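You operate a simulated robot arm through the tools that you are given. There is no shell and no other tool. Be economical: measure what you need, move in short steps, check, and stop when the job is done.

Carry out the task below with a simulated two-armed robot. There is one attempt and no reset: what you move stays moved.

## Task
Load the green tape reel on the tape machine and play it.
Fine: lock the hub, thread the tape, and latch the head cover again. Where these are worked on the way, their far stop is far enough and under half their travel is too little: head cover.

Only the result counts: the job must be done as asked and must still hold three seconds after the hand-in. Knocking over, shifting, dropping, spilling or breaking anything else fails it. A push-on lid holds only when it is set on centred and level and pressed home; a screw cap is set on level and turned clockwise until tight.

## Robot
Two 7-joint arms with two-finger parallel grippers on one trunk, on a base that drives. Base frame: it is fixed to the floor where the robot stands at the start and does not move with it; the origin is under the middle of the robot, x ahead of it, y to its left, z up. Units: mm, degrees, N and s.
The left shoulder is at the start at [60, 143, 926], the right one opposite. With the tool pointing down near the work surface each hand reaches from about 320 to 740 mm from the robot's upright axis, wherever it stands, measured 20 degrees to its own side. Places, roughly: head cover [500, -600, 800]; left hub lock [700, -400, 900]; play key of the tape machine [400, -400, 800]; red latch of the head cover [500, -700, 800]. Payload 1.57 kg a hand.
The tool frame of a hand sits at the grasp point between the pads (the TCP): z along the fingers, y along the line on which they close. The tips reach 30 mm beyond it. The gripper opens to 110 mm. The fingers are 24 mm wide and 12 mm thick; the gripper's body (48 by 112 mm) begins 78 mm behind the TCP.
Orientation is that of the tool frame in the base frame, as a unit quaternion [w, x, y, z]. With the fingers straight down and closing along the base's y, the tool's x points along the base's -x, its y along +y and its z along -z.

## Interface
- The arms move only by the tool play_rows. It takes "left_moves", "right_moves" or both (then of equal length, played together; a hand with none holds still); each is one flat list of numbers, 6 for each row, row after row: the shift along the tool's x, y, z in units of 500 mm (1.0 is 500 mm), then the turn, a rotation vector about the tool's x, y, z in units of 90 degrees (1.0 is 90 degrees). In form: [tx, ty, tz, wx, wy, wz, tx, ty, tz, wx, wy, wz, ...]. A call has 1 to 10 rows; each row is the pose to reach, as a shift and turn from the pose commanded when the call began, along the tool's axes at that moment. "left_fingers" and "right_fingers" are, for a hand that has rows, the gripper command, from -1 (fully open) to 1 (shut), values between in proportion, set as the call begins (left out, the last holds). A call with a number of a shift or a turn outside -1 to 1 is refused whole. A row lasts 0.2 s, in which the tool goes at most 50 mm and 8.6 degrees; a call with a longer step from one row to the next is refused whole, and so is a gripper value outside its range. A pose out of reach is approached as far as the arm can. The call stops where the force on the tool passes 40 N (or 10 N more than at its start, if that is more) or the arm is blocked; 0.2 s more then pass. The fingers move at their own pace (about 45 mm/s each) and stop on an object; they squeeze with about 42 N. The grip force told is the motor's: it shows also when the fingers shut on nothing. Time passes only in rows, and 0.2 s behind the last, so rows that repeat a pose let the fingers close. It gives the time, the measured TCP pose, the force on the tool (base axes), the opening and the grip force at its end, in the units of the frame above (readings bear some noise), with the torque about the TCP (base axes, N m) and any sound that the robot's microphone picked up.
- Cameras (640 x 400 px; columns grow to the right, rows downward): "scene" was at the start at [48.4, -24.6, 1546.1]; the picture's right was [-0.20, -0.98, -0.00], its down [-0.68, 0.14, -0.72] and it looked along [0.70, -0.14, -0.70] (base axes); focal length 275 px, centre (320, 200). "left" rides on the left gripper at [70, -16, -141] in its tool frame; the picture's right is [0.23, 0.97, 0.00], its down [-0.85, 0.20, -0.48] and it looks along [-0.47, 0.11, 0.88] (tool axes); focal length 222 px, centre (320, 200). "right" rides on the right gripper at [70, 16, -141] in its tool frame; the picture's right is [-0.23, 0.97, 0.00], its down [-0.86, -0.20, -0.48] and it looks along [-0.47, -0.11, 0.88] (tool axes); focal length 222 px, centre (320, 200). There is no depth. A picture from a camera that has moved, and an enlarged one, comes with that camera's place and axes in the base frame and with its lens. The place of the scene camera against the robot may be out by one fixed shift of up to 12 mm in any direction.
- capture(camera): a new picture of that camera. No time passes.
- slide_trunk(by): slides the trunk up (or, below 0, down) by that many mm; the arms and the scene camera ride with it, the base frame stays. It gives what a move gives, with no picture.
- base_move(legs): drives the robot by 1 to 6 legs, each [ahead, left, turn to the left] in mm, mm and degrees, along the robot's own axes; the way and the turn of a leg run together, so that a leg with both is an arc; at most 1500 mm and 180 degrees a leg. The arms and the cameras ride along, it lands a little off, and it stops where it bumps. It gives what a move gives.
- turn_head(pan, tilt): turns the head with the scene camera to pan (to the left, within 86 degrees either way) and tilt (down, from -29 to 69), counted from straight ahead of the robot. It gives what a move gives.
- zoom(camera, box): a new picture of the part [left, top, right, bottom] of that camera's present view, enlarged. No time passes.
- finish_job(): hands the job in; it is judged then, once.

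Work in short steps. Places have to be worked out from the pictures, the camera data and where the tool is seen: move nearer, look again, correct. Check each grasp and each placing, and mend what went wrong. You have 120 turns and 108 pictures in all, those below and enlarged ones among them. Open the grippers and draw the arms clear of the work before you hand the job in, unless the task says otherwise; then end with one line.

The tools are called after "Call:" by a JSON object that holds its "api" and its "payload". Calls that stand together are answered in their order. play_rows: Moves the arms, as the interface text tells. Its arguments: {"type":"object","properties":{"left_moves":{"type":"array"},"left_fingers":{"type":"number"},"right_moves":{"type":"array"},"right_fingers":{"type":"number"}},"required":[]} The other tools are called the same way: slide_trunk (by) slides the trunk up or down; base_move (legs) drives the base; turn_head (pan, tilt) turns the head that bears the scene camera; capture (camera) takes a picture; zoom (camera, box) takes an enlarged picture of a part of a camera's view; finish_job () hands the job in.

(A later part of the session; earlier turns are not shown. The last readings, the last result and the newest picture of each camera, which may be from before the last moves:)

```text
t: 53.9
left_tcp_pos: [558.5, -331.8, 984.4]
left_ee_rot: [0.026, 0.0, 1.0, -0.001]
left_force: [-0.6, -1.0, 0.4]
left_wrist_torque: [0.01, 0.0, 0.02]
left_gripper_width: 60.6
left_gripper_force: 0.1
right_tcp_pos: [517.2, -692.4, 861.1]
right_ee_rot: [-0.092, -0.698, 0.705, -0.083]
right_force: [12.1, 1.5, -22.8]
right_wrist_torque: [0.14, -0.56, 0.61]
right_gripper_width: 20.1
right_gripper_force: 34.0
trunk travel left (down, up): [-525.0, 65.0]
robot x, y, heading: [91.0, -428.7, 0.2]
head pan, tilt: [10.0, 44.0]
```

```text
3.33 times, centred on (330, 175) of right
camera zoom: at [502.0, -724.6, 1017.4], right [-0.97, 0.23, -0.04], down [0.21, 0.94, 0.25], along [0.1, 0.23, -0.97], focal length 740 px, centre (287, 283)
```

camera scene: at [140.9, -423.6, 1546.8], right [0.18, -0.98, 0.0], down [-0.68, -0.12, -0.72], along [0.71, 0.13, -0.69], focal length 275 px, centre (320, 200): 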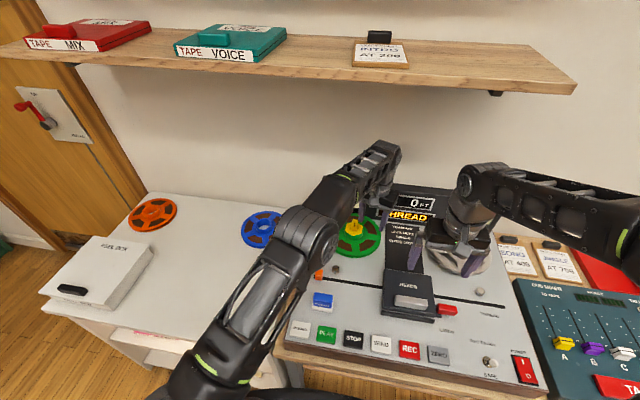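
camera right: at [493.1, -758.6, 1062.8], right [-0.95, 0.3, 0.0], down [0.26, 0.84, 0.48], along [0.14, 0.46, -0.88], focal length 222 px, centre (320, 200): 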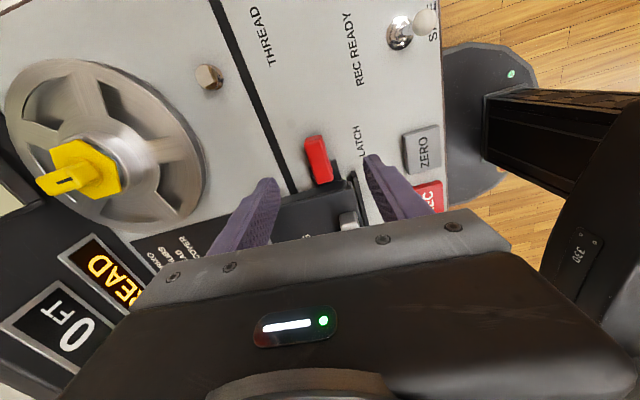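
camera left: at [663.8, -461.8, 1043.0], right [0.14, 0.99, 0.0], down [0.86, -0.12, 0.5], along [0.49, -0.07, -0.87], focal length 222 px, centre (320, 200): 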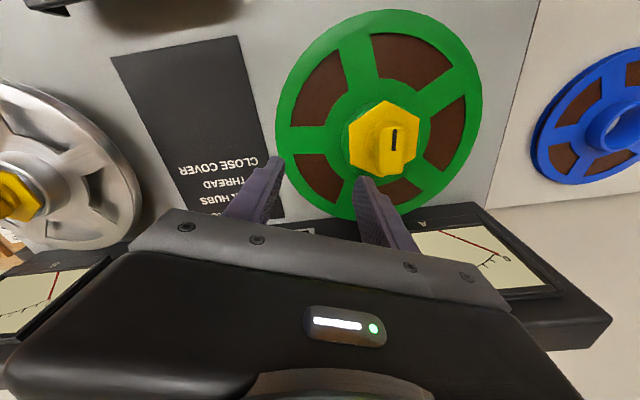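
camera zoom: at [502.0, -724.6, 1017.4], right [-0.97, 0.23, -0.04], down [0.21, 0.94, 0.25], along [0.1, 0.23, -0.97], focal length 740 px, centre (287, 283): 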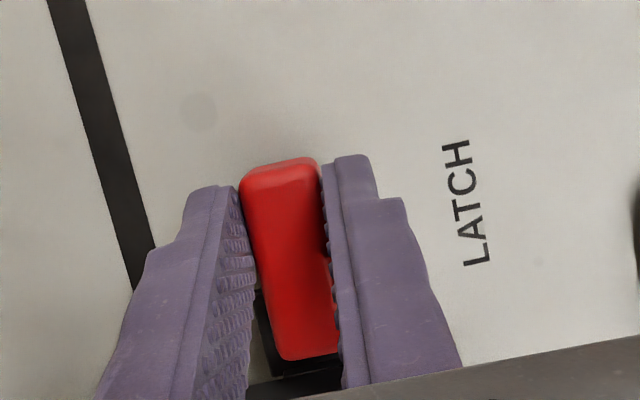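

The lever turned with the hand. I continue the arc another 24°.

Call:
{"api": "play_rows", "payload": {"right_moves": [-0.005, 0, -0.008, 0, 0.09, 0, -0.012, 0, -0.015, 0, 0.18, 0, -0.0204, 0, -0.022, 0, 0.27, 0]}}

Call:
{"api": "zoom", "payload": {"camera": "right", "box": [260, 115, 400, 235]}}

Call:
{"api": "zoom", "payload": {"camera": "scene", "box": [340, 210, 500, 320]}}

```text
t: 54.7
left_tcp_pos: [558.1, -332.7, 985.2]
left_ee_rot: [0.027, 0.0, 1.0, -0.002]
left_force: [-0.3, 0.0, -0.1]
left_wrist_torque: [0.02, 0.02, 0.0]
left_gripper_width: 60.7
left_gripper_force: 0.0
right_tcp_pos: [517.6, -681.4, 870.8]
right_ee_rot: [-0.239, -0.663, 0.671, -0.23]
right_force: [7.9, -2.2, -15.5]
right_wrist_torque: [0.12, -0.13, 0.32]
right_gripper_width: 19.8
right_gripper_force: 33.5
trunk travel left (down, up): [-525.0, 65.0]
robot x, y, heading: [94.9, -428.1, 0.1]
head pan, tilt: [10.0, 44.0]
```

```text
3.33 times, centred on (330, 175) of right
camera zoom: at [502.5, -647.4, 1026.1], right [-0.97, 0.19, -0.13], down [0.21, 0.96, -0.16], along [0.1, -0.19, -0.98], focal length 740 px, centre (287, 283)
```

zoom: 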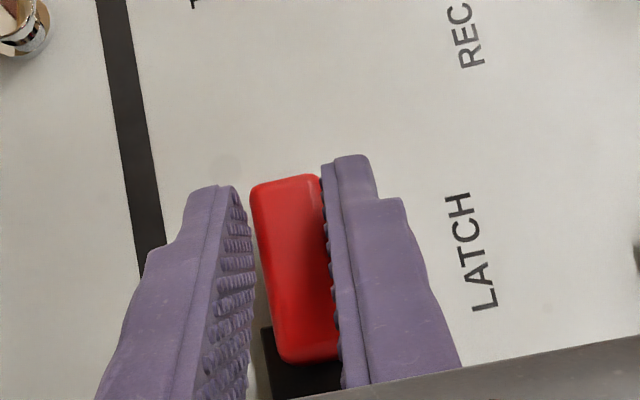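

```text
3.64 times, centred on (420, 265) of scene
camera zoom: at [142.4, -422.5, 1546.2], right [0.18, -0.98, 0.0], down [-0.68, -0.12, -0.72], along [0.71, 0.13, -0.7], focal length 1000 px, centre (-44, -36)
```

zoom: 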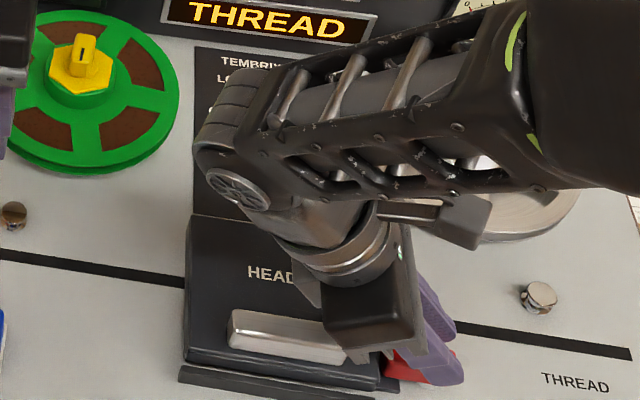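

The lever is partly up (~40°). I continue the arc another 24°; clearance to the cover is still fine.

Call:
{"api": "play_rows", "payload": {"right_moves": [-0.006, 0, -0.009, 0, 0.09, 0, -0.013, 0, -0.017, 0, 0.18, 0, -0.021, 0, -0.024, 0, 0.27, 0]}}

Call:
{"api": "zoom", "payload": {"camera": "right", "box": [260, 115, 400, 235]}}

```text
t: 55.5
left_tcp_pos: [556.4, -333.1, 986.3]
left_ee_rot: [0.029, 0.0, 1.0, -0.002]
left_force: [-0.6, 0.0, -0.3]
left_wrist_torque: [0.01, 0.03, -0.02]
left_gripper_width: 60.7
left_gripper_force: 0.0
right_tcp_pos: [515.1, -668.1, 878.8]
right_ee_rot: [-0.376, -0.596, 0.607, -0.368]
right_force: [1.4, -9.7, 35.8]
right_wrist_torque: [3.38, 0.07, -0.04]
right_gripper_width: 0.1
right_gripper_force: 21.6
trunk travel left (down, up): [-525.0, 65.0]
robot x, y, heading: [89.4, -425.2, -0.0]
head pan, tilt: [10.0, 44.0]
```

```text
3.33 times, centred on (330, 175) of right
camera zoom: at [501.0, -571.8, 1006.1], right [-0.97, 0.12, -0.2], down [0.21, 0.81, -0.55], along [0.1, -0.58, -0.81], focal length 740 px, centre (287, 283)
```

zoom: 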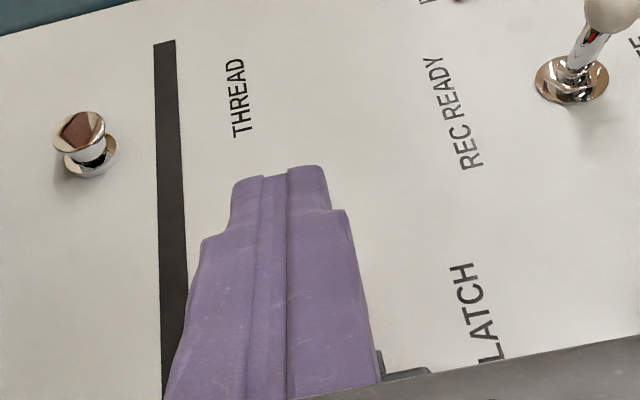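

The grip slipped off and something is being pressed (+36 N). I raise the hand straight up.

Call:
{"api": "play_rows", "payload": {"right_moves": [0.036, 0, -0.018, 0, 0, 0, 0.072, 0, -0.035, 0, 0, 0, 0.108, 0, -0.053, 0, 0, 0]}}

Call:
{"api": "capture", "payload": {"camera": "right"}}

Call:
{"api": "zoom", "payload": {"camera": "scene", "box": [340, 210, 500, 320]}}

```text
t: 56.3
left_tcp_pos: [558.1, -332.6, 986.6]
left_ee_rot: [0.028, 0.001, 1.0, -0.002]
left_force: [1.8, -0.2, -0.2]
left_wrist_torque: [0.0, -0.01, -0.01]
left_gripper_width: 60.4
left_gripper_force: 0.0
right_tcp_pos: [516.5, -667.3, 936.0]
right_ee_rot: [-0.374, -0.601, 0.606, -0.364]
right_force: [-0.4, 0.6, 0.5]
right_wrist_torque: [0.0, 0.01, 0.02]
right_gripper_width: 0.0
right_gripper_force: 21.1
trunk travel left (down, up): [-525.0, 65.0]
robot x, y, heading: [92.0, -428.8, 0.1]
head pan, tilt: [10.0, 44.0]
```

```text
42 pictures are left
camera right: at [502.1, -571.4, 1063.3], right [-0.97, 0.12, -0.19], down [0.21, 0.81, -0.55], along [0.09, -0.57, -0.82], focal length 222 px, centre (320, 200)
```

right: 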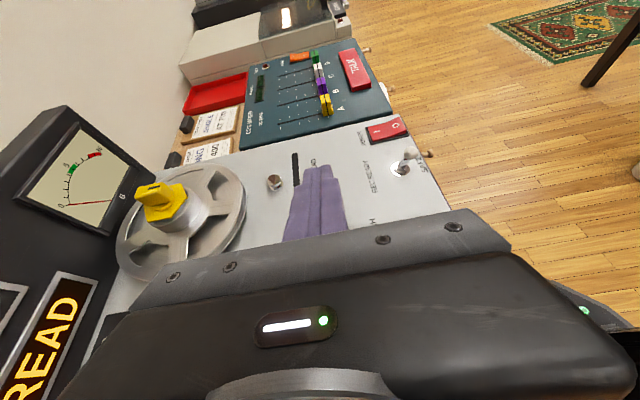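

```text
3.64 times, centred on (420, 265) of scene
camera zoom: at [139.7, -421.3, 1546.3], right [0.18, -0.98, 0.0], down [-0.68, -0.12, -0.72], along [0.71, 0.13, -0.69], focal length 1000 px, centre (-44, -36)
```

zoom: 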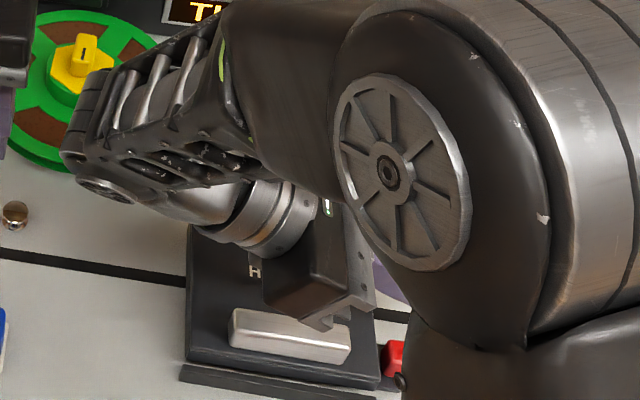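

I untilt the right hand back to vertical and look at the latch.

Call:
{"api": "play_rows", "payload": {"right_moves": [0, 0, 0, 0, -0.09, 0, 0, 0, 0, 0, -0.18, 0, 0, 0, 0, 0, -0.27, 0, 0, 0, 0, 0, -0.36, 0, 0, 0, 0, 0, -0.45, 0, 0, 0, 0, 0, -0.54, 0, 0, 0, 0, 0, -0.63, 0, 0, 0, 0, 0, -0.7, 0]}}

Call:
{"api": "zoom", "payload": {"camera": "right", "box": [240, 90, 420, 225]}}

Call:
{"api": "zoom", "payload": {"camera": "scene", "box": [340, 210, 500, 320]}}

```text
t: 58.1
left_tcp_pos: [557.4, -332.7, 986.5]
left_ee_rot: [0.027, 0.0, 1.0, -0.002]
left_force: [-0.2, -0.4, -0.9]
left_wrist_torque: [-0.01, 0.0, 0.02]
left_gripper_width: 60.6
left_gripper_force: 0.0
right_tcp_pos: [516.2, -666.4, 934.5]
right_ee_rot: [-0.002, -0.702, 0.712, 0.002]
right_force: [-0.5, 0.0, 0.6]
right_wrist_torque: [-0.02, -0.01, 0.02]
right_gripper_width: 0.0
right_gripper_force: 21.3
trunk travel left (down, up): [-525.0, 65.0]
robot x, y, heading: [90.9, -427.5, -0.1]
head pan, tilt: [10.0, 44.0]
```

```text
2.96 times, centred on (330, 158) of right
camera zoom: at [500.9, -735.8, 1077.9], right [-0.97, 0.24, 0.01], down [0.21, 0.85, 0.48], along [0.11, 0.47, -0.88], focal length 658 px, centre (290, 326)
```

zoom: 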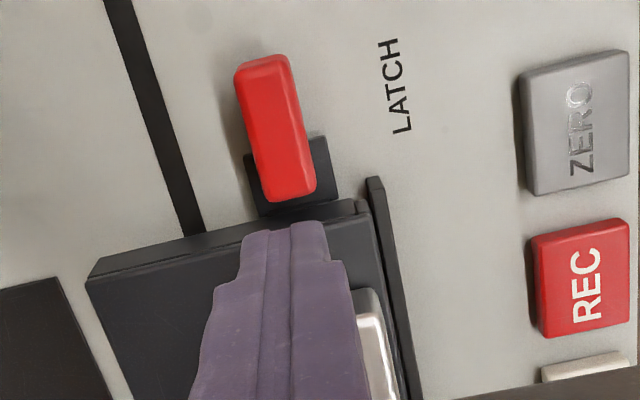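

```text
3.64 times, centred on (420, 265) of scene
camera zoom: at [140.3, -421.8, 1546.4], right [0.18, -0.98, 0.0], down [-0.68, -0.12, -0.72], along [0.71, 0.13, -0.69], focal length 1000 px, centre (-44, -36)
```

zoom: 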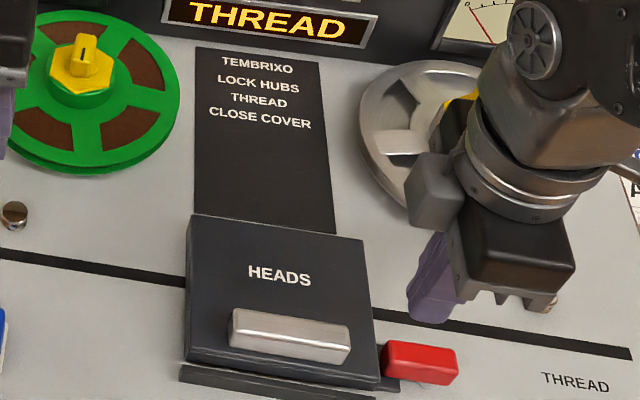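

The latch is still in its original position; my fingers just slid along it. I regrip it to try swinging it about a vertical pivot instead.

Call:
{"api": "play_rows", "payload": {"right_moves": [0.04, 0, 0, 0, 0, 0, 0.068, 0, 0, 0, 0, 0, 0.068, 0, 0.06, 0, 0, 0, 0.068, 0, 0.12, 0, 0, 0, 0.068, 0, 0.164, 0, 0, 0], "right_fingers": 0.2}}

Call:
{"api": "play_rows", "payload": {"right_moves": [0, 0, 0, 0, 0, 0, 0, 0, 0, 0, 0, 0, 0, 0, 0, 0, 0, 0, 0, 0, 0, 0, 0, 0, 0, 0, 0, 0, 0, 0], "right_fingers": 1}}

Call:
{"api": "play_rows", "payload": {"right_moves": [-0.001, 0.009, 0, 0, 0, 0.09, -0.002, 0.018, 0, 0, 0, 0.18]}}

```text
t: 59.3
left_tcp_pos: [556.3, -332.1, 985.5]
left_ee_rot: [0.027, 0.0, 1.0, -0.001]
left_force: [-0.1, -0.2, 0.9]
left_wrist_torque: [0.0, -0.04, -0.01]
left_gripper_width: 60.7
left_gripper_force: 0.1
right_tcp_pos: [516.6, -700.5, 854.2]
right_ee_rot: [-0.001, -0.702, 0.712, 0.003]
right_force: [0.4, 0.6, 0.1]
right_wrist_torque: [-0.04, 0.01, -0.02]
right_gripper_width: 44.2
right_gripper_force: 0.1
trunk travel left (down, up): [-525.0, 65.0]
robot x, y, heading: [93.7, -425.7, 0.4]
head pan, tilt: [10.0, 44.0]
```

```text
t: 60.5
left_tcp_pos: [557.7, -332.0, 985.5]
left_ee_rot: [0.027, 0.0, 1.0, -0.002]
left_force: [0.5, 0.3, -0.9]
left_wrist_torque: [-0.02, 0.0, 0.0]
left_gripper_width: 60.7
left_gripper_force: 0.1
right_tcp_pos: [517.3, -700.6, 852.8]
right_ee_rot: [-0.002, -0.703, 0.711, 0.004]
right_force: [1.3, -0.6, -5.4]
right_wrist_torque: [-0.3, -0.72, 0.51]
right_gripper_width: 20.0
right_gripper_force: 33.5
trunk travel left (down, up): [-525.0, 65.0]
robot x, y, heading: [90.6, -428.5, 0.2]
head pan, tilt: [10.0, 44.0]
```

```text
t: 61.1
left_tcp_pos: [560.6, -332.2, 984.4]
left_ee_rot: [0.026, -0.001, 1.0, -0.001]
left_force: [0.2, 0.4, 0.1]
left_wrist_torque: [0.02, -0.02, 0.01]
left_gripper_width: 60.4
left_gripper_force: 0.1
right_tcp_pos: [515.4, -700.0, 854.0]
right_ee_rot: [0.002, -0.595, 0.804, -0.002]
right_force: [36.6, -3.7, -5.6]
right_wrist_torque: [-0.57, -0.37, 1.0]
right_gripper_width: 25.9
right_gripper_force: 36.4
trunk travel left (down, up): [-525.0, 65.0]
robot x, y, heading: [92.8, -425.9, 0.5]
head pan, tilt: [10.0, 44.0]
```

Blocked toward the front. I return and try swinging to the rear.

Call:
{"api": "play_rows", "payload": {"right_moves": [0, -0.006, 0, 0, 0, -0.09, 0.002, -0.018, 0, 0, 0, -0.18, 0, -0.024, 0, 0, 0, -0.26, -0.003, -0.032, 0, 0, 0, -0.33]}}

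Call:
{"api": "zoom", "payload": {"camera": "right", "box": [240, 90, 420, 225]}}

```text
t: 62.1
left_tcp_pos: [555.2, -332.2, 986.7]
left_ee_rot: [0.029, -0.001, 1.0, -0.003]
left_force: [0.4, 0.0, 0.3]
left_wrist_torque: [-0.01, -0.01, 0.03]
left_gripper_width: 60.2
left_gripper_force: 0.0
right_tcp_pos: [518.8, -702.2, 852.8]
right_ee_rot: [0.003, 0.781, -0.624, -0.006]
right_force: [-7.3, -3.4, 23.0]
right_wrist_torque: [0.26, -0.43, 0.02]
right_gripper_width: 20.0
right_gripper_force: 34.2
trunk travel left (down, up): [-525.0, 65.0]
robot x, y, heading: [91.9, -426.1, 0.1]
head pan, tilt: [10.0, 44.0]
```

```text
2.96 times, centred on (330, 158) of right
camera zoom: at [519.1, -773.9, 996.0], right [-1.0, 0.01, 0.01], down [0.01, 0.88, 0.48], along [-0.01, 0.48, -0.88], focal length 658 px, centre (290, 326)
```

zoom: 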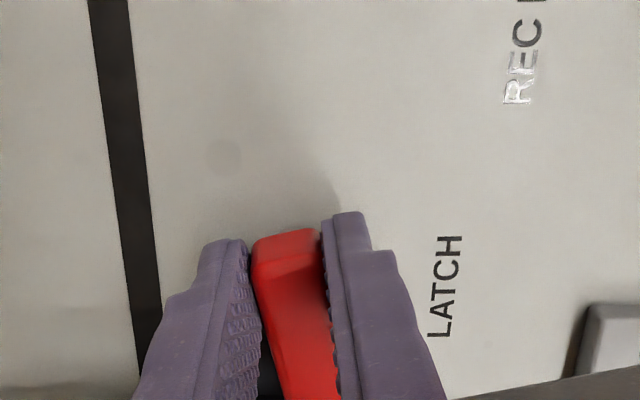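

This way the lever followed (bar now ~13° turned, low torque). I continue swinging it to the rear.

Call:
{"api": "play_rows", "payload": {"right_moves": [-0.001, -0.005, 0, 0, 0, -0.09, -0.002, -0.01, 0, 0, 0, -0.18, -0.003, -0.014, 0, 0, 0, -0.27]}}

Call:
{"api": "zoom", "payload": {"camera": "right", "box": [240, 90, 420, 225]}}

```text
t: 62.9
left_tcp_pos: [555.8, -332.0, 985.7]
left_ee_rot: [0.029, 0.001, 1.0, -0.003]
left_force: [-0.3, 0.1, -0.7]
left_wrist_torque: [-0.06, 0.03, 0.02]
left_gripper_width: 60.7
left_gripper_force: 0.2
right_tcp_pos: [520.1, -702.6, 851.6]
right_ee_rot: [0.009, 0.889, -0.457, -0.011]
right_force: [-12.7, -4.4, 19.2]
right_wrist_torque: [0.82, 0.06, 0.07]
right_gripper_width: 20.6
right_gripper_force: 34.2
trunk travel left (down, up): [-525.0, 65.0]
robot x, y, heading: [86.9, -430.5, 0.2]
head pan, tilt: [10.0, 44.0]
stopped in row 3 (right hand): the force on the tool passed its limit at 41 N (the readings are from after the stop); the commanded pose is now the measured one
```

```text
2.96 times, centred on (330, 158) of right
camera zoom: at [550.7, -767.4, 994.1], right [-0.92, -0.38, 0.03], down [-0.32, 0.81, 0.48], along [-0.21, 0.44, -0.87], focal length 658 px, centre (290, 326)
```

zoom: 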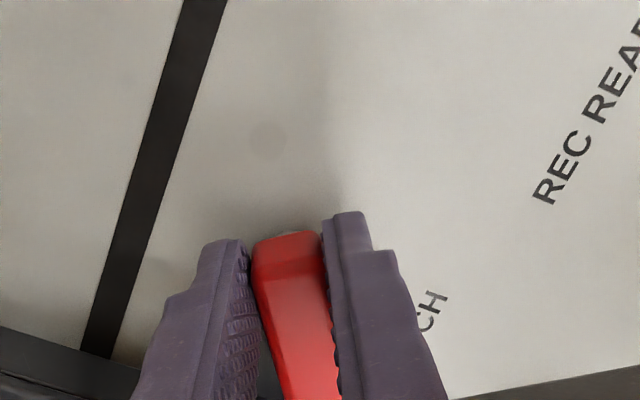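

The bar is now turned ~35°. I check in the scene view.

Call:
{"api": "zoom", "payload": {"camera": "scene", "box": [380, 240, 500, 330]}}

```text
4.44 times, centred on (440, 285) of scene
camera zoom: at [137.6, -420.6, 1546.5], right [0.17, -0.98, 0.0], down [-0.68, -0.12, -0.72], along [0.71, 0.13, -0.69], focal length 1222 px, centre (-213, -178)
```

zoom: 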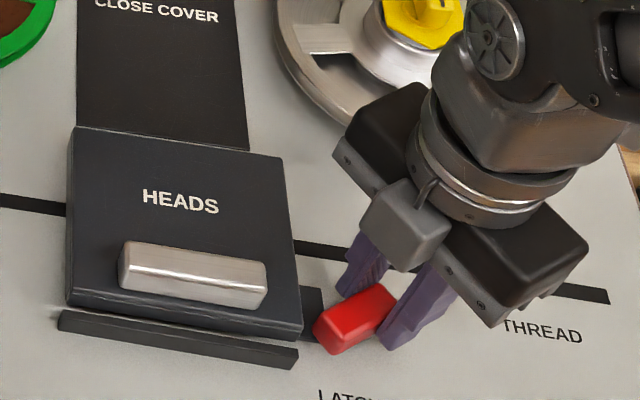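

Now it's clear: the latch pivots at its outer end and its inner tip swings off the cover's tab toward the front. I continue rotating about that pivot.

Call:
{"api": "play_rows", "payload": {"right_moves": [0, 0.003, -0.004, 0, 0, -0.09, 0, 0.003, -0.004, 0, 0, -0.18, 0, 0.003, -0.004, 0, 0, -0.27, 0, 0.003, -0.004, 0, 0, -0.36, 0, 0.003, -0.004, 0, 0, -0.45]}}

Call:
{"api": "zoom", "payload": {"camera": "scene", "box": [380, 240, 500, 330]}}

```text
t: 64.1
left_tcp_pos: [557.9, -332.0, 985.3]
left_ee_rot: [0.027, -0.001, 1.0, -0.002]
left_force: [-0.3, 0.3, -0.2]
left_wrist_torque: [0.02, 0.02, -0.02]
left_gripper_width: 60.2
left_gripper_force: 0.0
right_tcp_pos: [522.0, -699.5, 851.8]
right_ee_rot: [0.001, 0.993, -0.118, -0.013]
right_force: [-1.3, 19.9, -19.4]
right_wrist_torque: [0.8, -0.59, -0.09]
right_gripper_width: 20.2
right_gripper_force: 33.9
trunk travel left (down, up): [-525.0, 65.0]
robot x, y, heading: [92.6, -427.1, 0.4]
head pan, tilt: [10.0, 44.0]
```

```text
4.44 times, centred on (440, 285) of scene
camera zoom: at [141.0, -420.0, 1546.1], right [0.18, -0.98, 0.0], down [-0.68, -0.12, -0.72], along [0.71, 0.13, -0.7], focal length 1222 px, centre (-213, -178)
```

zoom: 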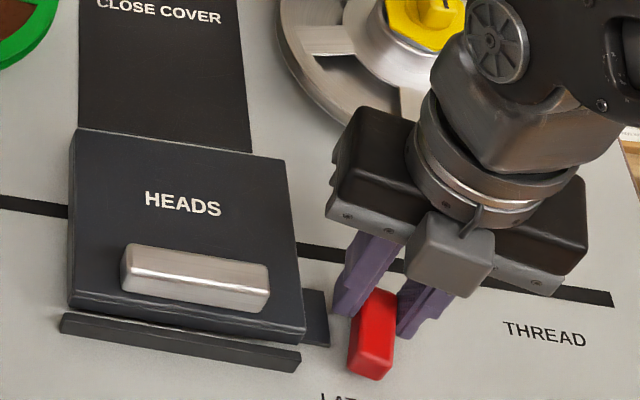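

The latch is off the tab. I open the fingers slightly, lift clear, and turn the hand back toward its normal yaw.

Call:
{"api": "play_rows", "payload": {"right_moves": [0, 0, 0, 0, 0, 0, 0, 0, 0, 0, 0, 0, 0, 0, -0.05, 0, 0, 0, 0, 0, -0.12, 0, 0, 0], "right_fingers": 0.45}}

Call:
{"api": "play_rows", "payload": {"right_moves": [0, 0, 0, 0, 0, 0.095, 0, 0, 0, 0, 0, 0.19, 0, 0, 0, 0, 0, 0.285, 0, 0, 0, 0, 0, 0.38, 0, 0, 0, 0, 0, 0.475, 0, 0, 0, 0, 0, 0.57, 0, 0, 0, 0, 0, 0.665, 0, 0, 0, 0, 0, 0.76, 0, 0, 0, 0, 0, 0.855, 0, 0, 0, 0, 0, 0.93], "right_fingers": -1}}

Call:
{"api": "play_rows", "payload": {"right_moves": [0, 0, 0, 0, 0, 0.095, 0, 0, 0, 0, 0, 0.19, 0, 0, 0, 0, 0, 0.285, 0, 0, 0, 0, 0, 0.38, 0, 0, 0, 0, 0, 0.475, 0, 0, 0, 0, 0, 0.57, 0, 0, 0, 0, 0, 0.665, 0, 0, 0, 0, 0, 0.76, 0, 0, 0, 0, 0, 0.855, 0, 0, 0, 0, 0, 0.919]}}

Call:
{"api": "capture", "payload": {"camera": "right"}}

```text
t: 65.1
left_tcp_pos: [555.6, -333.1, 984.5]
left_ee_rot: [0.028, 0.001, 1.0, -0.002]
left_force: [0.1, 0.1, -0.3]
left_wrist_torque: [0.0, -0.01, 0.01]
left_gripper_width: 60.7
left_gripper_force: 0.0
right_tcp_pos: [521.8, -703.8, 913.0]
right_ee_rot: [0.003, 0.992, -0.122, -0.013]
right_force: [-0.9, 0.4, 0.8]
right_wrist_torque: [-0.02, 0.01, -0.04]
right_gripper_width: 30.5
right_gripper_force: 0.0
trunk travel left (down, up): [-525.0, 65.0]
robot x, y, heading: [89.6, -428.6, 0.2]
head pan, tilt: [10.0, 44.0]
```

```text
t: 67.3
left_tcp_pos: [556.3, -332.0, 985.2]
left_ee_rot: [0.029, 0.001, 1.0, -0.002]
left_force: [1.0, 0.1, 0.2]
left_wrist_torque: [-0.04, 0.03, 0.02]
left_gripper_width: 60.7
left_gripper_force: 0.0
right_tcp_pos: [523.3, -703.6, 913.6]
right_ee_rot: [-0.01, -0.657, 0.753, 0.007]
right_force: [0.0, 0.0, 0.0]
right_wrist_torque: [-0.03, 0.01, 0.01]
right_gripper_width: 110.0
right_gripper_force: 0.1
trunk travel left (down, up): [-525.0, 65.0]
robot x, y, heading: [90.0, -429.4, 0.1]
head pan, tilt: [10.0, 44.0]
```

```text
t: 69.5
left_tcp_pos: [557.6, -332.2, 984.9]
left_ee_rot: [0.027, 0.002, 1.0, -0.002]
left_force: [0.0, 0.2, 0.4]
left_wrist_torque: [0.01, -0.01, 0.01]
left_gripper_width: 60.5
left_gripper_force: 0.1
right_tcp_pos: [523.5, -702.3, 913.1]
right_ee_rot: [-0.012, 0.004, 1.0, -0.001]
right_force: [-0.2, -0.1, -0.2]
right_wrist_torque: [0.01, 0.01, 0.02]
right_gripper_width: 110.0
right_gripper_force: 0.0
trunk travel left (down, up): [-525.0, 65.0]
robot x, y, heading: [92.2, -428.1, 0.2]
head pan, tilt: [10.0, 44.0]
```

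```text
34 pictures are left
camera right: at [456.7, -685.3, 1057.0], right [0.24, 0.97, -0.01], down [0.86, -0.21, 0.46], along [0.44, -0.11, -0.89], focal length 222 px, centre (320, 200)
```

right: 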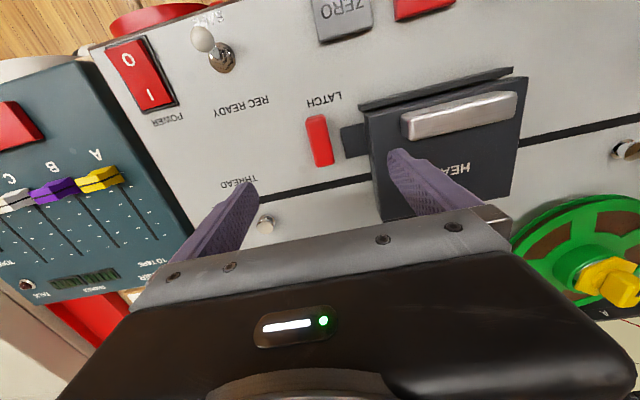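

Handle centre ≈(502, -584), 88 mm long. I move above it with open fingers and descend around its ends.

Call:
{"api": "play_rows", "payload": {"right_moves": [0.015, 0.08, 0, 0, 0, 0, 0.03, 0.16, 0, 0, 0, 0, 0.043, 0.235, 0, 0, 0, 0, 0.043, 0.235, 0.02, 0, 0, 0, 0.043, 0.235, 0.04, 0, 0, 0]}}

Call:
{"api": "zoom", "payload": {"camera": "right", "box": [160, 80, 480, 250]}}

```text
t: 70.7
left_tcp_pos: [557.1, -331.1, 985.7]
left_ee_rot: [0.027, 0.001, 1.0, -0.002]
left_force: [-0.2, -0.5, 0.5]
left_wrist_torque: [0.0, -0.02, 0.02]
left_gripper_width: 60.7
left_gripper_force: 0.0
right_tcp_pos: [501.1, -584.4, 892.6]
right_ee_rot: [-0.012, 0.002, 1.0, -0.001]
right_force: [-0.6, -0.3, -0.1]
right_wrist_torque: [0.02, -0.01, -0.02]
right_gripper_width: 109.9
right_gripper_force: 0.1
trunk travel left (down, up): [-525.0, 65.0]
robot x, y, heading: [93.0, -429.8, 0.1]
head pan, tilt: [10.0, 44.0]
```

```text
2.00 times, centred on (320, 165) of right
camera zoom: at [434.9, -567.2, 1037.5], right [0.23, 0.97, -0.01], down [0.87, -0.2, 0.46], along [0.44, -0.11, -0.89], focal length 444 px, centre (320, 270)
```

zoom: 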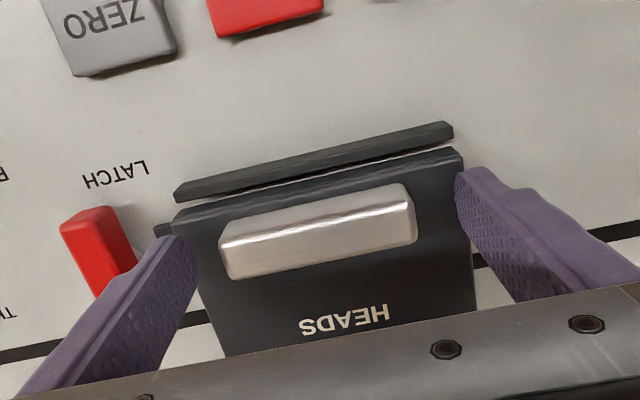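

Well aligned. I lower 18 mm and close.

Call:
{"api": "play_rows", "payload": {"right_moves": [0.002, 0, 0.012, 0, 0, 0, 0.002, 0, 0.024, 0, 0, 0, 0.002, 0, 0.036, 0, 0, 0]}}

Call:
{"api": "play_rows", "payload": {"right_moves": [0, 0, 0, 0, 0, 0, 0, 0, 0, 0, 0, 0, 0, 0, 0, 0, 0, 0, 0, 0, 0, 0, 0, 0], "right_fingers": 1}}

```text
t: 71.6
left_tcp_pos: [555.9, -332.3, 985.7]
left_ee_rot: [0.027, 0.0, 1.0, -0.001]
left_force: [0.1, 0.9, -0.5]
left_wrist_torque: [0.0, -0.01, 0.02]
left_gripper_width: 60.4
left_gripper_force: 0.0
right_tcp_pos: [503.6, -583.2, 878.6]
right_ee_rot: [-0.003, 0.002, 1.0, 0.001]
right_force: [-0.2, -3.6, 24.6]
right_wrist_torque: [-0.63, -0.25, 0.02]
right_gripper_width: 108.9
right_gripper_force: 0.0
trunk travel left (down, up): [-525.0, 65.0]
robot x, y, heading: [91.9, -425.8, 0.2]
head pan, tilt: [10.0, 44.0]
stopped in row 3 (right hand): the force on the tool passed its limit at 43 N (the readings are from after the stop); the commanded pose is now the measured one
```

```text
t: 72.4
left_tcp_pos: [557.9, -334.4, 984.6]
left_ee_rot: [0.028, 0.001, 1.0, -0.002]
left_force: [0.1, 0.0, 0.3]
left_wrist_torque: [-0.02, -0.03, -0.01]
left_gripper_width: 60.3
left_gripper_force: 0.1
right_tcp_pos: [505.9, -586.5, 880.2]
right_ee_rot: [-0.002, 0.004, 1.0, 0.0]
right_force: [0.4, -10.4, 21.8]
right_wrist_torque: [0.11, 0.63, 0.42]
right_gripper_width: 79.9
right_gripper_force: 24.9
trunk travel left (down, up): [-525.0, 65.0]
robot x, y, heading: [90.3, -427.8, 0.1]
head pan, tilt: [10.0, 44.0]
stopped in row 4 (right hand): the force on the tool passed its limit at 44 N (the readings are from after the stop); the commanded pose is now the measured one
```

Tips rest on the cover (top z≈849). I loosen, rise 8 mm and regrip so the handle can pivot between the pad tips.

Call:
{"api": "play_rows", "payload": {"right_moves": [0, 0, 0, 0, 0, 0, 0.006, 0.004, -0.016, 0, 0, 0, 0.006, 0.004, -0.016, 0, 0, 0], "right_fingers": -0.8}}

Call:
{"api": "play_rows", "payload": {"right_moves": [0, 0, 0, 0, 0, 0, 0, 0, 0, 0, 0, 0, 0, 0, 0, 0, 0, 0, 0, 0, 0, 0, 0, 0], "right_fingers": 1}}

```text
t: 73.2
left_tcp_pos: [557.1, -332.7, 984.6]
left_ee_rot: [0.027, 0.001, 1.0, -0.002]
left_force: [-0.6, 0.3, -0.9]
left_wrist_torque: [0.01, 0.01, -0.03]
left_gripper_width: 60.2
left_gripper_force: 0.0
right_tcp_pos: [502.2, -582.5, 886.6]
right_ee_rot: [-0.006, 0.003, 1.0, 0.0]
right_force: [0.2, 0.5, 0.2]
right_wrist_torque: [0.03, -0.01, -0.03]
right_gripper_width: 98.9
right_gripper_force: 0.0
trunk travel left (down, up): [-525.0, 65.0]
robot x, y, heading: [90.6, -420.7, 0.2]
head pan, tilt: [10.0, 44.0]
```

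```text
t: 74.2
left_tcp_pos: [556.1, -336.0, 985.8]
left_ee_rot: [0.028, 0.001, 1.0, -0.001]
left_force: [-0.8, 0.5, -0.1]
left_wrist_torque: [-0.01, 0.03, 0.0]
left_gripper_width: 60.2
left_gripper_force: 0.0
right_tcp_pos: [502.2, -586.6, 886.5]
right_ee_rot: [-0.005, 0.004, 1.0, -0.001]
right_force: [0.3, -21.3, 5.3]
right_wrist_torque: [-1.5, 0.26, -0.12]
right_gripper_width: 79.8
right_gripper_force: 39.9
trunk travel left (down, up): [-525.0, 65.0]
robot x, y, heading: [91.6, -431.2, -0.1]
head pan, tilt: [10.0, 44.0]
```

Handle gripped (80 mm). I swing it up along the hinge arc by ~30°, correcting y by −4 mm.

Call:
{"api": "play_rows", "payload": {"right_moves": [-0.004, -0.008, -0.018, 0, 0.03, 0, -0.012, -0.008, -0.036, 0, 0.055, 0, -0.0266, -0.008, -0.0536, 0, 0.078, 0, -0.045, -0.008, -0.078, 0, 0.12, 0, -0.067, -0.008, -0.1, 0, 0.167, 0]}}

Call:
{"api": "zoom", "payload": {"camera": "scene", "box": [340, 210, 500, 320]}}

```text
t: 75.4
left_tcp_pos: [557.4, -333.3, 986.1]
left_ee_rot: [0.027, 0.002, 1.0, -0.002]
left_force: [0.1, 0.7, -0.6]
left_wrist_torque: [-0.01, 0.01, -0.01]
left_gripper_width: 60.4
left_gripper_force: 0.1
right_tcp_pos: [535.8, -587.2, 937.8]
right_ee_rot: [-0.137, 0.002, 0.991, 0.0]
right_force: [-0.4, 0.0, 0.3]
right_wrist_torque: [0.01, 0.02, 0.01]
right_gripper_width: 0.0
right_gripper_force: 21.3
trunk travel left (down, up): [-525.0, 65.0]
robot x, y, heading: [92.1, -430.8, 0.1]
head pan, tilt: [10.0, 44.0]
```

```text
3.64 times, centred on (420, 265) of scene
camera zoom: at [140.2, -421.6, 1546.5], right [0.17, -0.98, 0.0], down [-0.68, -0.12, -0.72], along [0.71, 0.13, -0.69], focal length 1000 px, centre (-44, -36)
```

zoom: 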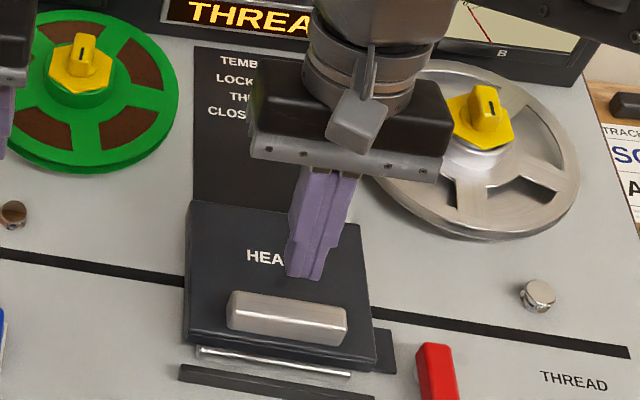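

The grip slipped, but the cover stays ~15° open by itself with ~30 mm gap in front. I close the fist and tilt the right hand to point forward-down, ready to hook under the cover's front lip.

Call:
{"api": "play_rows", "payload": {"right_moves": [0.011, 0, -0.0385, 0, 0, 0, 0.0216, 0, -0.077, 0, -0.05, 0, 0.06, 0, -0.05, 0, -0.14, 0, 0.1, 0, -0.01, 0, -0.23, 0, 0.14, 0, 0.03, 0, -0.32, 0, 0.18, 0, 0.067, 0, -0.41, 0, 0.18, 0, 0.067, 0, -0.5, 0, 0.18, 0, 0.067, 0, -0.59, 0, 0.18, 0, 0.067, 0, -0.674, 0], "right_fingers": 1}}

Call:
{"api": "capture", "payload": {"camera": "right"}}

```text
t: 77.4
left_tcp_pos: [558.3, -333.8, 985.2]
left_ee_rot: [0.027, 0.001, 1.0, -0.003]
left_force: [0.9, 0.1, -0.7]
left_wrist_torque: [0.02, 0.05, -0.01]
left_gripper_width: 60.6
left_gripper_force: 0.2
right_tcp_pos: [554.9, -542.1, 969.9]
right_ee_rot: [0.382, 0.003, 0.924, -0.002]
right_force: [0.0, 0.0, 0.6]
right_wrist_torque: [-0.01, 0.04, 0.01]
right_gripper_width: 0.1
right_gripper_force: 21.5
right hand out of reach, approached as far as the arm can: row 6, 7, 8, 9
trunk travel left (down, up): [-525.0, 65.0]
robot x, y, heading: [93.0, -429.0, 0.2]
head pan, tilt: [10.0, 44.0]
```

```text
31 pictures are left
camera right: at [405.8, -524.8, 1020.5], right [0.17, 0.97, 0.16], down [0.27, -0.2, 0.94], along [0.95, -0.12, -0.29], focal length 222 px, centre (320, 200)
```

right: 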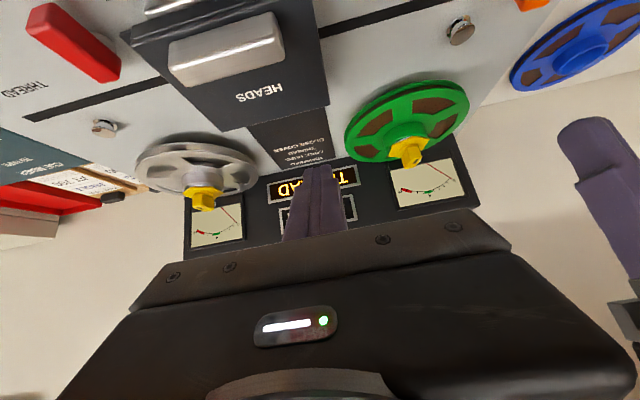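

The robot stands too close for that hand pose. I drive back 150 mm.

Call:
{"api": "base_move", "payload": {"legs": [[-150, 0, 0]]}}

Call:
{"api": "play_rows", "payload": {"right_moves": [0, 0, 0, 0, 0, 0]}}

```text
t: 78.8
left_tcp_pos: [406.0, -334.4, 987.4]
left_ee_rot: [0.027, 0.0, 1.0, -0.002]
left_force: [-0.5, 0.2, 0.7]
left_wrist_torque: [0.02, -0.03, 0.0]
left_gripper_width: 60.6
left_gripper_force: 0.1
right_tcp_pos: [403.1, -542.4, 968.7]
right_ee_rot: [0.383, 0.003, 0.924, -0.002]
right_force: [-0.6, 0.0, 0.1]
right_wrist_torque: [-0.01, -0.01, 0.0]
right_gripper_width: 0.1
right_gripper_force: 21.2
trunk travel left (down, up): [-525.0, 65.0]
robot x, y, heading: [-58.2, -429.2, 0.1]
head pan, tilt: [10.0, 44.0]
```

```text
t: 79.2
left_tcp_pos: [406.3, -332.8, 984.9]
left_ee_rot: [0.028, -0.001, 1.0, -0.002]
left_force: [-0.5, 0.4, 1.3]
left_wrist_torque: [-0.04, -0.02, -0.04]
left_gripper_width: 60.5
left_gripper_force: 0.1
right_tcp_pos: [404.2, -542.7, 968.9]
right_ee_rot: [0.382, 0.002, 0.924, -0.002]
right_force: [-0.2, 0.1, -0.1]
right_wrist_torque: [-0.03, -0.02, 0.03]
right_gripper_width: 0.0
right_gripper_force: 21.7
trunk travel left (down, up): [-525.0, 65.0]
robot x, y, heading: [-60.0, -426.8, -0.1]
head pan, tilt: [10.0, 44.0]
```

Now I bring the tilted fist in front of the cover's lip and look from the scene camera.

Call:
{"api": "play_rows", "payload": {"right_moves": [0.025, -0.03, 0.059, 0, 0, 0, 0.05, -0.06, 0.118, 0, 0, 0, 0.075, -0.09, 0.177, 0, 0, 0]}}

Call:
{"api": "zoom", "payload": {"camera": "right", "box": [160, 0, 480, 240]}}

Call:
{"api": "zoom", "payload": {"camera": "scene", "box": [340, 160, 500, 270]}}

```text
t: 80.0
left_tcp_pos: [408.7, -333.8, 984.9]
left_ee_rot: [0.027, 0.0, 1.0, -0.001]
left_force: [0.2, -0.5, -0.6]
left_wrist_torque: [0.05, -0.02, 0.0]
left_gripper_width: 60.2
left_gripper_force: 0.0
right_tcp_pos: [440.3, -588.8, 878.7]
right_ee_rot: [0.381, 0.004, 0.924, -0.002]
right_force: [0.0, 1.0, 0.8]
right_wrist_torque: [0.02, -0.02, 0.02]
right_gripper_width: 0.0
right_gripper_force: 21.1
trunk travel left (down, up): [-525.0, 65.0]
robot x, y, heading: [-57.4, -428.2, 0.0]
head pan, tilt: [10.0, 44.0]
```

```text
1.67 times, centred on (320, 120) of right
camera zoom: at [290.9, -571.5, 931.1], right [0.17, 0.97, 0.16], down [0.27, -0.2, 0.94], along [0.95, -0.11, -0.29], focal length 370 px, centre (320, 333)
```

zoom: 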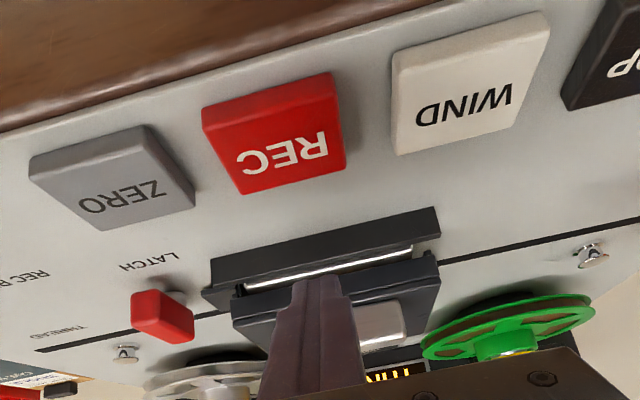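

```text
3.64 times, centred on (420, 215) of scene
camera zoom: at [-9.9, -422.8, 1546.4], right [0.18, -0.98, 0.0], down [-0.68, -0.12, -0.72], along [0.71, 0.13, -0.7], focal length 1000 px, centre (-44, 146)
```

zoom: 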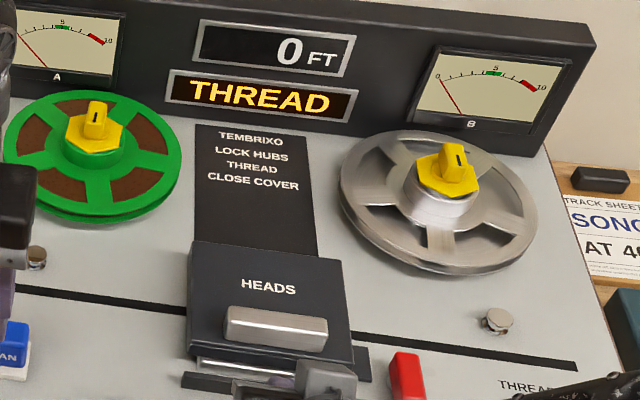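

A fence strip blocks hooking under the lip. Instead I regrip the handle's ends deeper, with the hand tilted the same ~11° as the cover; first moving above it.

Call:
{"api": "play_rows", "payload": {"right_moves": [-0.056, 0, -0.056, 0, 0, 0, -0.113, 0, -0.113, 0, 0.09, 0, -0.15, 0.003, -0.08, 0, 0.18, 0, -0.175, 0.003, -0.04, 0, 0.27, 0, -0.195, 0.003, 0, 0, 0.36, 0, -0.195, 0.003, 0.035, 0, 0.45, 0, -0.195, 0.003, 0.035, 0, 0.54, 0, -0.195, 0.003, 0.035, 0, 0.62, 0], "right_fingers": -1}}

Call:
{"api": "zoom", "payload": {"camera": "right", "box": [160, 80, 480, 250]}}

```text
t: 81.8
left_tcp_pos: [407.6, -333.2, 986.0]
left_ee_rot: [0.027, 0.0, 1.0, -0.003]
left_force: [0.2, 0.2, -0.6]
left_wrist_torque: [-0.03, 0.01, -0.01]
left_gripper_width: 60.4
left_gripper_force: 0.0
right_tcp_pos: [521.6, -585.6, 936.1]
right_ee_rot: [-0.097, 0.002, 0.995, 0.001]
right_force: [0.0, -0.4, -0.1]
right_wrist_torque: [-0.01, 0.01, -0.01]
right_gripper_width: 110.0
right_gripper_force: 0.1
trunk travel left (down, up): [-525.0, 65.0]
robot x, y, heading: [-60.1, -425.3, -0.0]
head pan, tilt: [10.0, 44.0]
```

```text
2.00 times, centred on (320, 165) of right
camera zoom: at [480.6, -569.3, 1089.0], right [0.23, 0.97, -0.04], down [0.93, -0.2, 0.31], along [0.29, -0.11, -0.95], focal length 444 px, centre (320, 270)
```

zoom: 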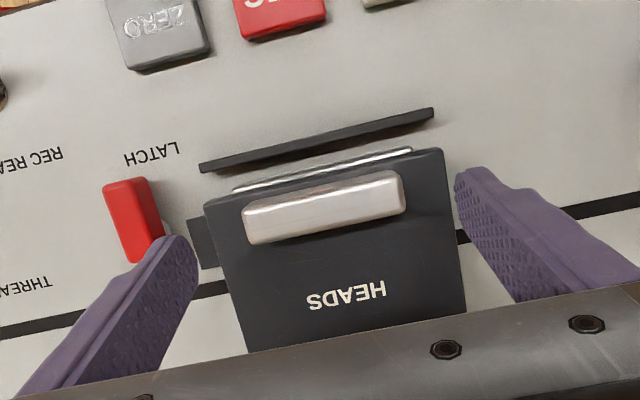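

Aligned. I descend along the tool axis until the tips are flush with the cover, then close.

Call:
{"api": "play_rows", "payload": {"right_moves": [0.001, 0, 0.03, 0, 0, 0, 0.001, 0, 0.055, 0, 0, 0, 0.001, 0, 0.066, 0, 0, 0, 0.001, 0, 0.074, 0, 0, 0]}}

Call:
{"api": "play_rows", "payload": {"right_moves": [0, 0, 0, 0, 0, 0, 0, 0, 0, 0, 0, 0, 0, 0, 0, 0, 0, 0, 0, 0, 0, 0, 0, 0], "right_fingers": 1}}

```text
t: 82.8
left_tcp_pos: [406.7, -332.6, 986.2]
left_ee_rot: [0.028, 0.0, 1.0, -0.002]
left_force: [0.0, 0.1, 0.6]
left_wrist_torque: [0.02, -0.06, -0.02]
left_gripper_width: 60.6
left_gripper_force: 0.2
right_tcp_pos: [512.6, -587.1, 898.8]
right_ee_rot: [-0.094, 0.003, 0.996, 0.0]
right_force: [0.5, 0.3, -0.1]
right_wrist_torque: [-0.01, 0.02, 0.01]
right_gripper_width: 110.3
right_gripper_force: 0.0
trunk travel left (down, up): [-525.0, 65.0]
robot x, y, heading: [-59.6, -426.2, -0.1]
head pan, tilt: [10.0, 44.0]
```

```text
t: 83.8
left_tcp_pos: [405.7, -332.7, 985.5]
left_ee_rot: [0.028, 0.0, 1.0, -0.001]
left_force: [-0.3, -0.2, 0.3]
left_wrist_torque: [-0.03, -0.01, 0.01]
left_gripper_width: 60.6
left_gripper_force: 0.0
right_tcp_pos: [514.1, -586.7, 900.3]
right_ee_rot: [-0.095, 0.003, 0.995, 0.0]
right_force: [-0.2, 1.7, -2.3]
right_wrist_torque: [0.11, 0.0, 0.14]
right_gripper_width: 79.7
right_gripper_force: 33.7
trunk travel left (down, up): [-525.0, 65.0]
robot x, y, heading: [-59.7, -425.3, 0.1]
head pan, tilt: [10.0, 44.0]
```

Firm, balanced grip. I swing it 16° further, rotating the hand with the cover.

Call:
{"api": "play_rows", "payload": {"right_moves": [-0.008, 0, -0.0148, 0, 0.0444, 0, -0.0165, 0, -0.0295, 0, 0.0889, 0, -0.0265, 0, -0.043, 0, 0.1333, 0, -0.037, 0, -0.056, 0, 0.1778, 0]}}

```text
t: 84.8
left_tcp_pos: [408.4, -332.5, 984.8]
left_ee_rot: [0.027, 0.0, 1.0, -0.001]
left_force: [-0.8, 0.8, 0.0]
left_wrist_torque: [0.02, 0.01, -0.01]
left_gripper_width: 60.5
left_gripper_force: 0.0
right_tcp_pos: [519.6, -586.4, 903.9]
right_ee_rot: [-0.132, 0.002, 0.991, 0.0]
right_force: [-1.5, 5.2, -36.4]
right_wrist_torque: [0.02, 0.19, 0.48]
right_gripper_width: 79.6
right_gripper_force: 45.1
right hand out of reach, approached as far as the arm can: row 2, 3, 4
trunk travel left (down, up): [-525.0, 65.0]
robot x, y, heading: [-57.4, -430.0, 0.4]
head pan, tilt: [10.0, 44.0]
```

Comparing pictures, the cover's rear edge moved back as well: it slides backward (+x) rather than hinging. I release, straighten the hand and go to the front side of the handle to push it back.

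Call:
{"api": "play_rows", "payload": {"right_moves": [0, 0, 0, 0, 0, 0, 0, 0, 0, 0, 0, 0, 0, 0, 0, 0, 0, 0], "right_fingers": -1}}

Call:
{"api": "play_rows", "payload": {"right_moves": [0.01, 0, -0.03, 0, -0.08, 0, 0.03, 0, -0.02, 0, -0.16, 0, 0.08, 0, 0, 0, -0.24, 0, 0.122, 0, 0.033, 0, -0.3, 0], "right_fingers": 1}}

Call:
{"api": "zoom", "payload": {"camera": "right", "box": [160, 80, 480, 250]}}

```text
t: 85.6
left_tcp_pos: [406.8, -333.2, 986.0]
left_ee_rot: [0.028, 0.0, 1.0, -0.002]
left_force: [0.2, -0.4, 0.4]
left_wrist_torque: [0.0, 0.0, -0.01]
left_gripper_width: 60.7
left_gripper_force: 0.1
right_tcp_pos: [518.6, -587.1, 907.5]
right_ee_rot: [-0.128, 0.003, 0.992, 0.001]
right_force: [0.4, -0.3, -0.3]
right_wrist_torque: [-0.01, -0.03, -0.01]
right_gripper_width: 110.1
right_gripper_force: 0.1
trunk travel left (down, up): [-525.0, 65.0]
robot x, y, heading: [-59.5, -429.4, 0.2]
head pan, tilt: [10.0, 44.0]
```

```text
t: 86.6
left_tcp_pos: [405.4, -332.3, 985.4]
left_ee_rot: [0.027, -0.001, 1.0, -0.002]
left_force: [0.5, -0.2, -0.5]
left_wrist_torque: [-0.02, -0.04, -0.04]
left_gripper_width: 60.6
left_gripper_force: 0.1
right_tcp_pos: [454.1, -585.1, 906.6]
right_ee_rot: [0.108, 0.003, 0.994, -0.001]
right_force: [0.5, 0.1, 0.0]
right_wrist_torque: [0.01, -0.03, -0.01]
right_gripper_width: 21.9
right_gripper_force: 0.5
trunk travel left (down, up): [-525.0, 65.0]
robot x, y, heading: [-61.0, -427.3, 0.5]
head pan, tilt: [10.0, 44.0]
```

```text
2.00 times, centred on (320, 165) of right
camera zoom: at [356.6, -568.1, 1031.1], right [0.23, 0.97, 0.05], down [0.73, -0.2, 0.65], along [0.64, -0.11, -0.76], focal length 444 px, centre (320, 270)
```

zoom: 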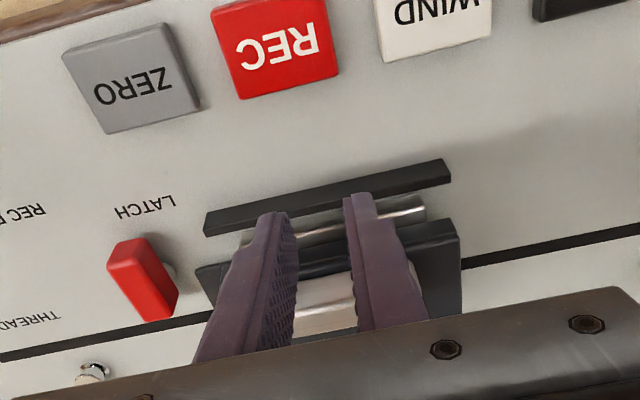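

The slide idea fits (the gap in front widened uniformly). I lower the fist in front of the handle and push it back (+x) until it stops.

Call:
{"api": "play_rows", "payload": {"right_moves": [0.0048, 0, 0.0215, 0, 0, 0, 0.0095, 0, 0.043, 0, 0, 0, -0.02, 0, 0.0495, 0, 0, 0, -0.049, 0, 0.056, 0, 0, 0, -0.078, 0, 0.0625, 0, 0, 0, -0.107, 0, 0.069, 0, 0, 0, -0.136, 0, 0.0755, 0, 0, 0, -0.165, 0, 0.082, 0, 0, 0, -0.194, 0, 0.0885, 0, 0, 0], "right_fingers": 1}}

Call:
{"api": "zoom", "payload": {"camera": "scene", "box": [340, 160, 500, 270]}}

```text
t: 88.6
left_tcp_pos: [406.5, -332.8, 985.5]
left_ee_rot: [0.027, 0.0, 1.0, -0.002]
left_force: [0.0, -0.9, 0.3]
left_wrist_torque: [-0.02, -0.02, 0.01]
left_gripper_width: 60.3
left_gripper_force: 0.1
right_tcp_pos: [560.6, -587.2, 883.6]
right_ee_rot: [0.105, 0.003, 0.994, -0.002]
right_force: [0.0, 0.1, 0.3]
right_wrist_torque: [0.01, 0.0, -0.01]
right_gripper_width: 0.0
right_gripper_force: 20.8
trunk travel left (down, up): [-525.0, 65.0]
robot x, y, heading: [-58.4, -430.8, 0.2]
head pan, tilt: [10.0, 44.0]
```

```text
3.64 times, centred on (420, 215) of scene
camera zoom: at [-10.4, -422.1, 1546.4], right [0.18, -0.98, 0.0], down [-0.68, -0.12, -0.72], along [0.71, 0.13, -0.69], focal length 1000 px, centre (-44, 146)
```

zoom: 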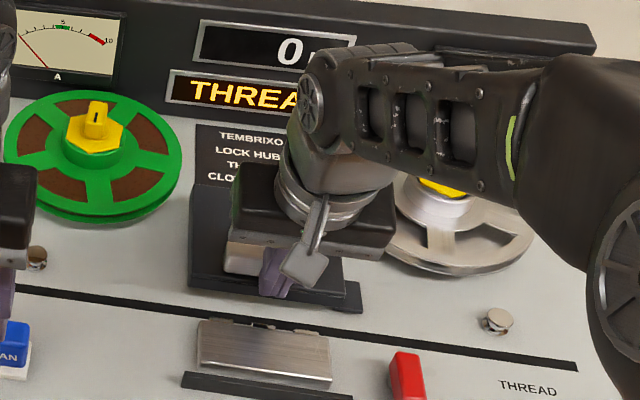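

The cover slides back, exposing the heads. I push on to its far stop.

Call:
{"api": "play_rows", "payload": {"right_moves": [-0.02, 0, 0.004, 0, 0, 0, -0.04, 0, 0.009, 0, 0, 0, -0.06, 0, 0.013, 0, 0, 0, -0.08, 0, 0.018, 0, 0, 0, -0.1, 0, 0.022, 0, 0, 0]}}

```text
t: 89.9
left_tcp_pos: [405.0, -333.1, 987.7]
left_ee_rot: [0.027, 0.001, 1.0, -0.001]
left_force: [0.1, 0.6, -0.1]
left_wrist_torque: [0.01, 0.01, -0.01]
left_gripper_width: 60.3
left_gripper_force: 0.1
right_tcp_pos: [600.7, -587.5, 879.6]
right_ee_rot: [0.093, 0.003, 0.996, -0.001]
right_force: [-15.6, 0.3, 6.4]
right_wrist_torque: [0.04, 0.3, 0.05]
right_gripper_width: 0.0
right_gripper_force: 21.3
trunk travel left (down, up): [-525.0, 65.0]
robot x, y, heading: [-61.9, -429.4, 0.0]
head pan, tilt: [10.0, 44.0]
stopped in row 5 (right hand): the force on the tool passed its limit at 41 N (the readings are from after the stop); the commanded pose is now the measured one
```

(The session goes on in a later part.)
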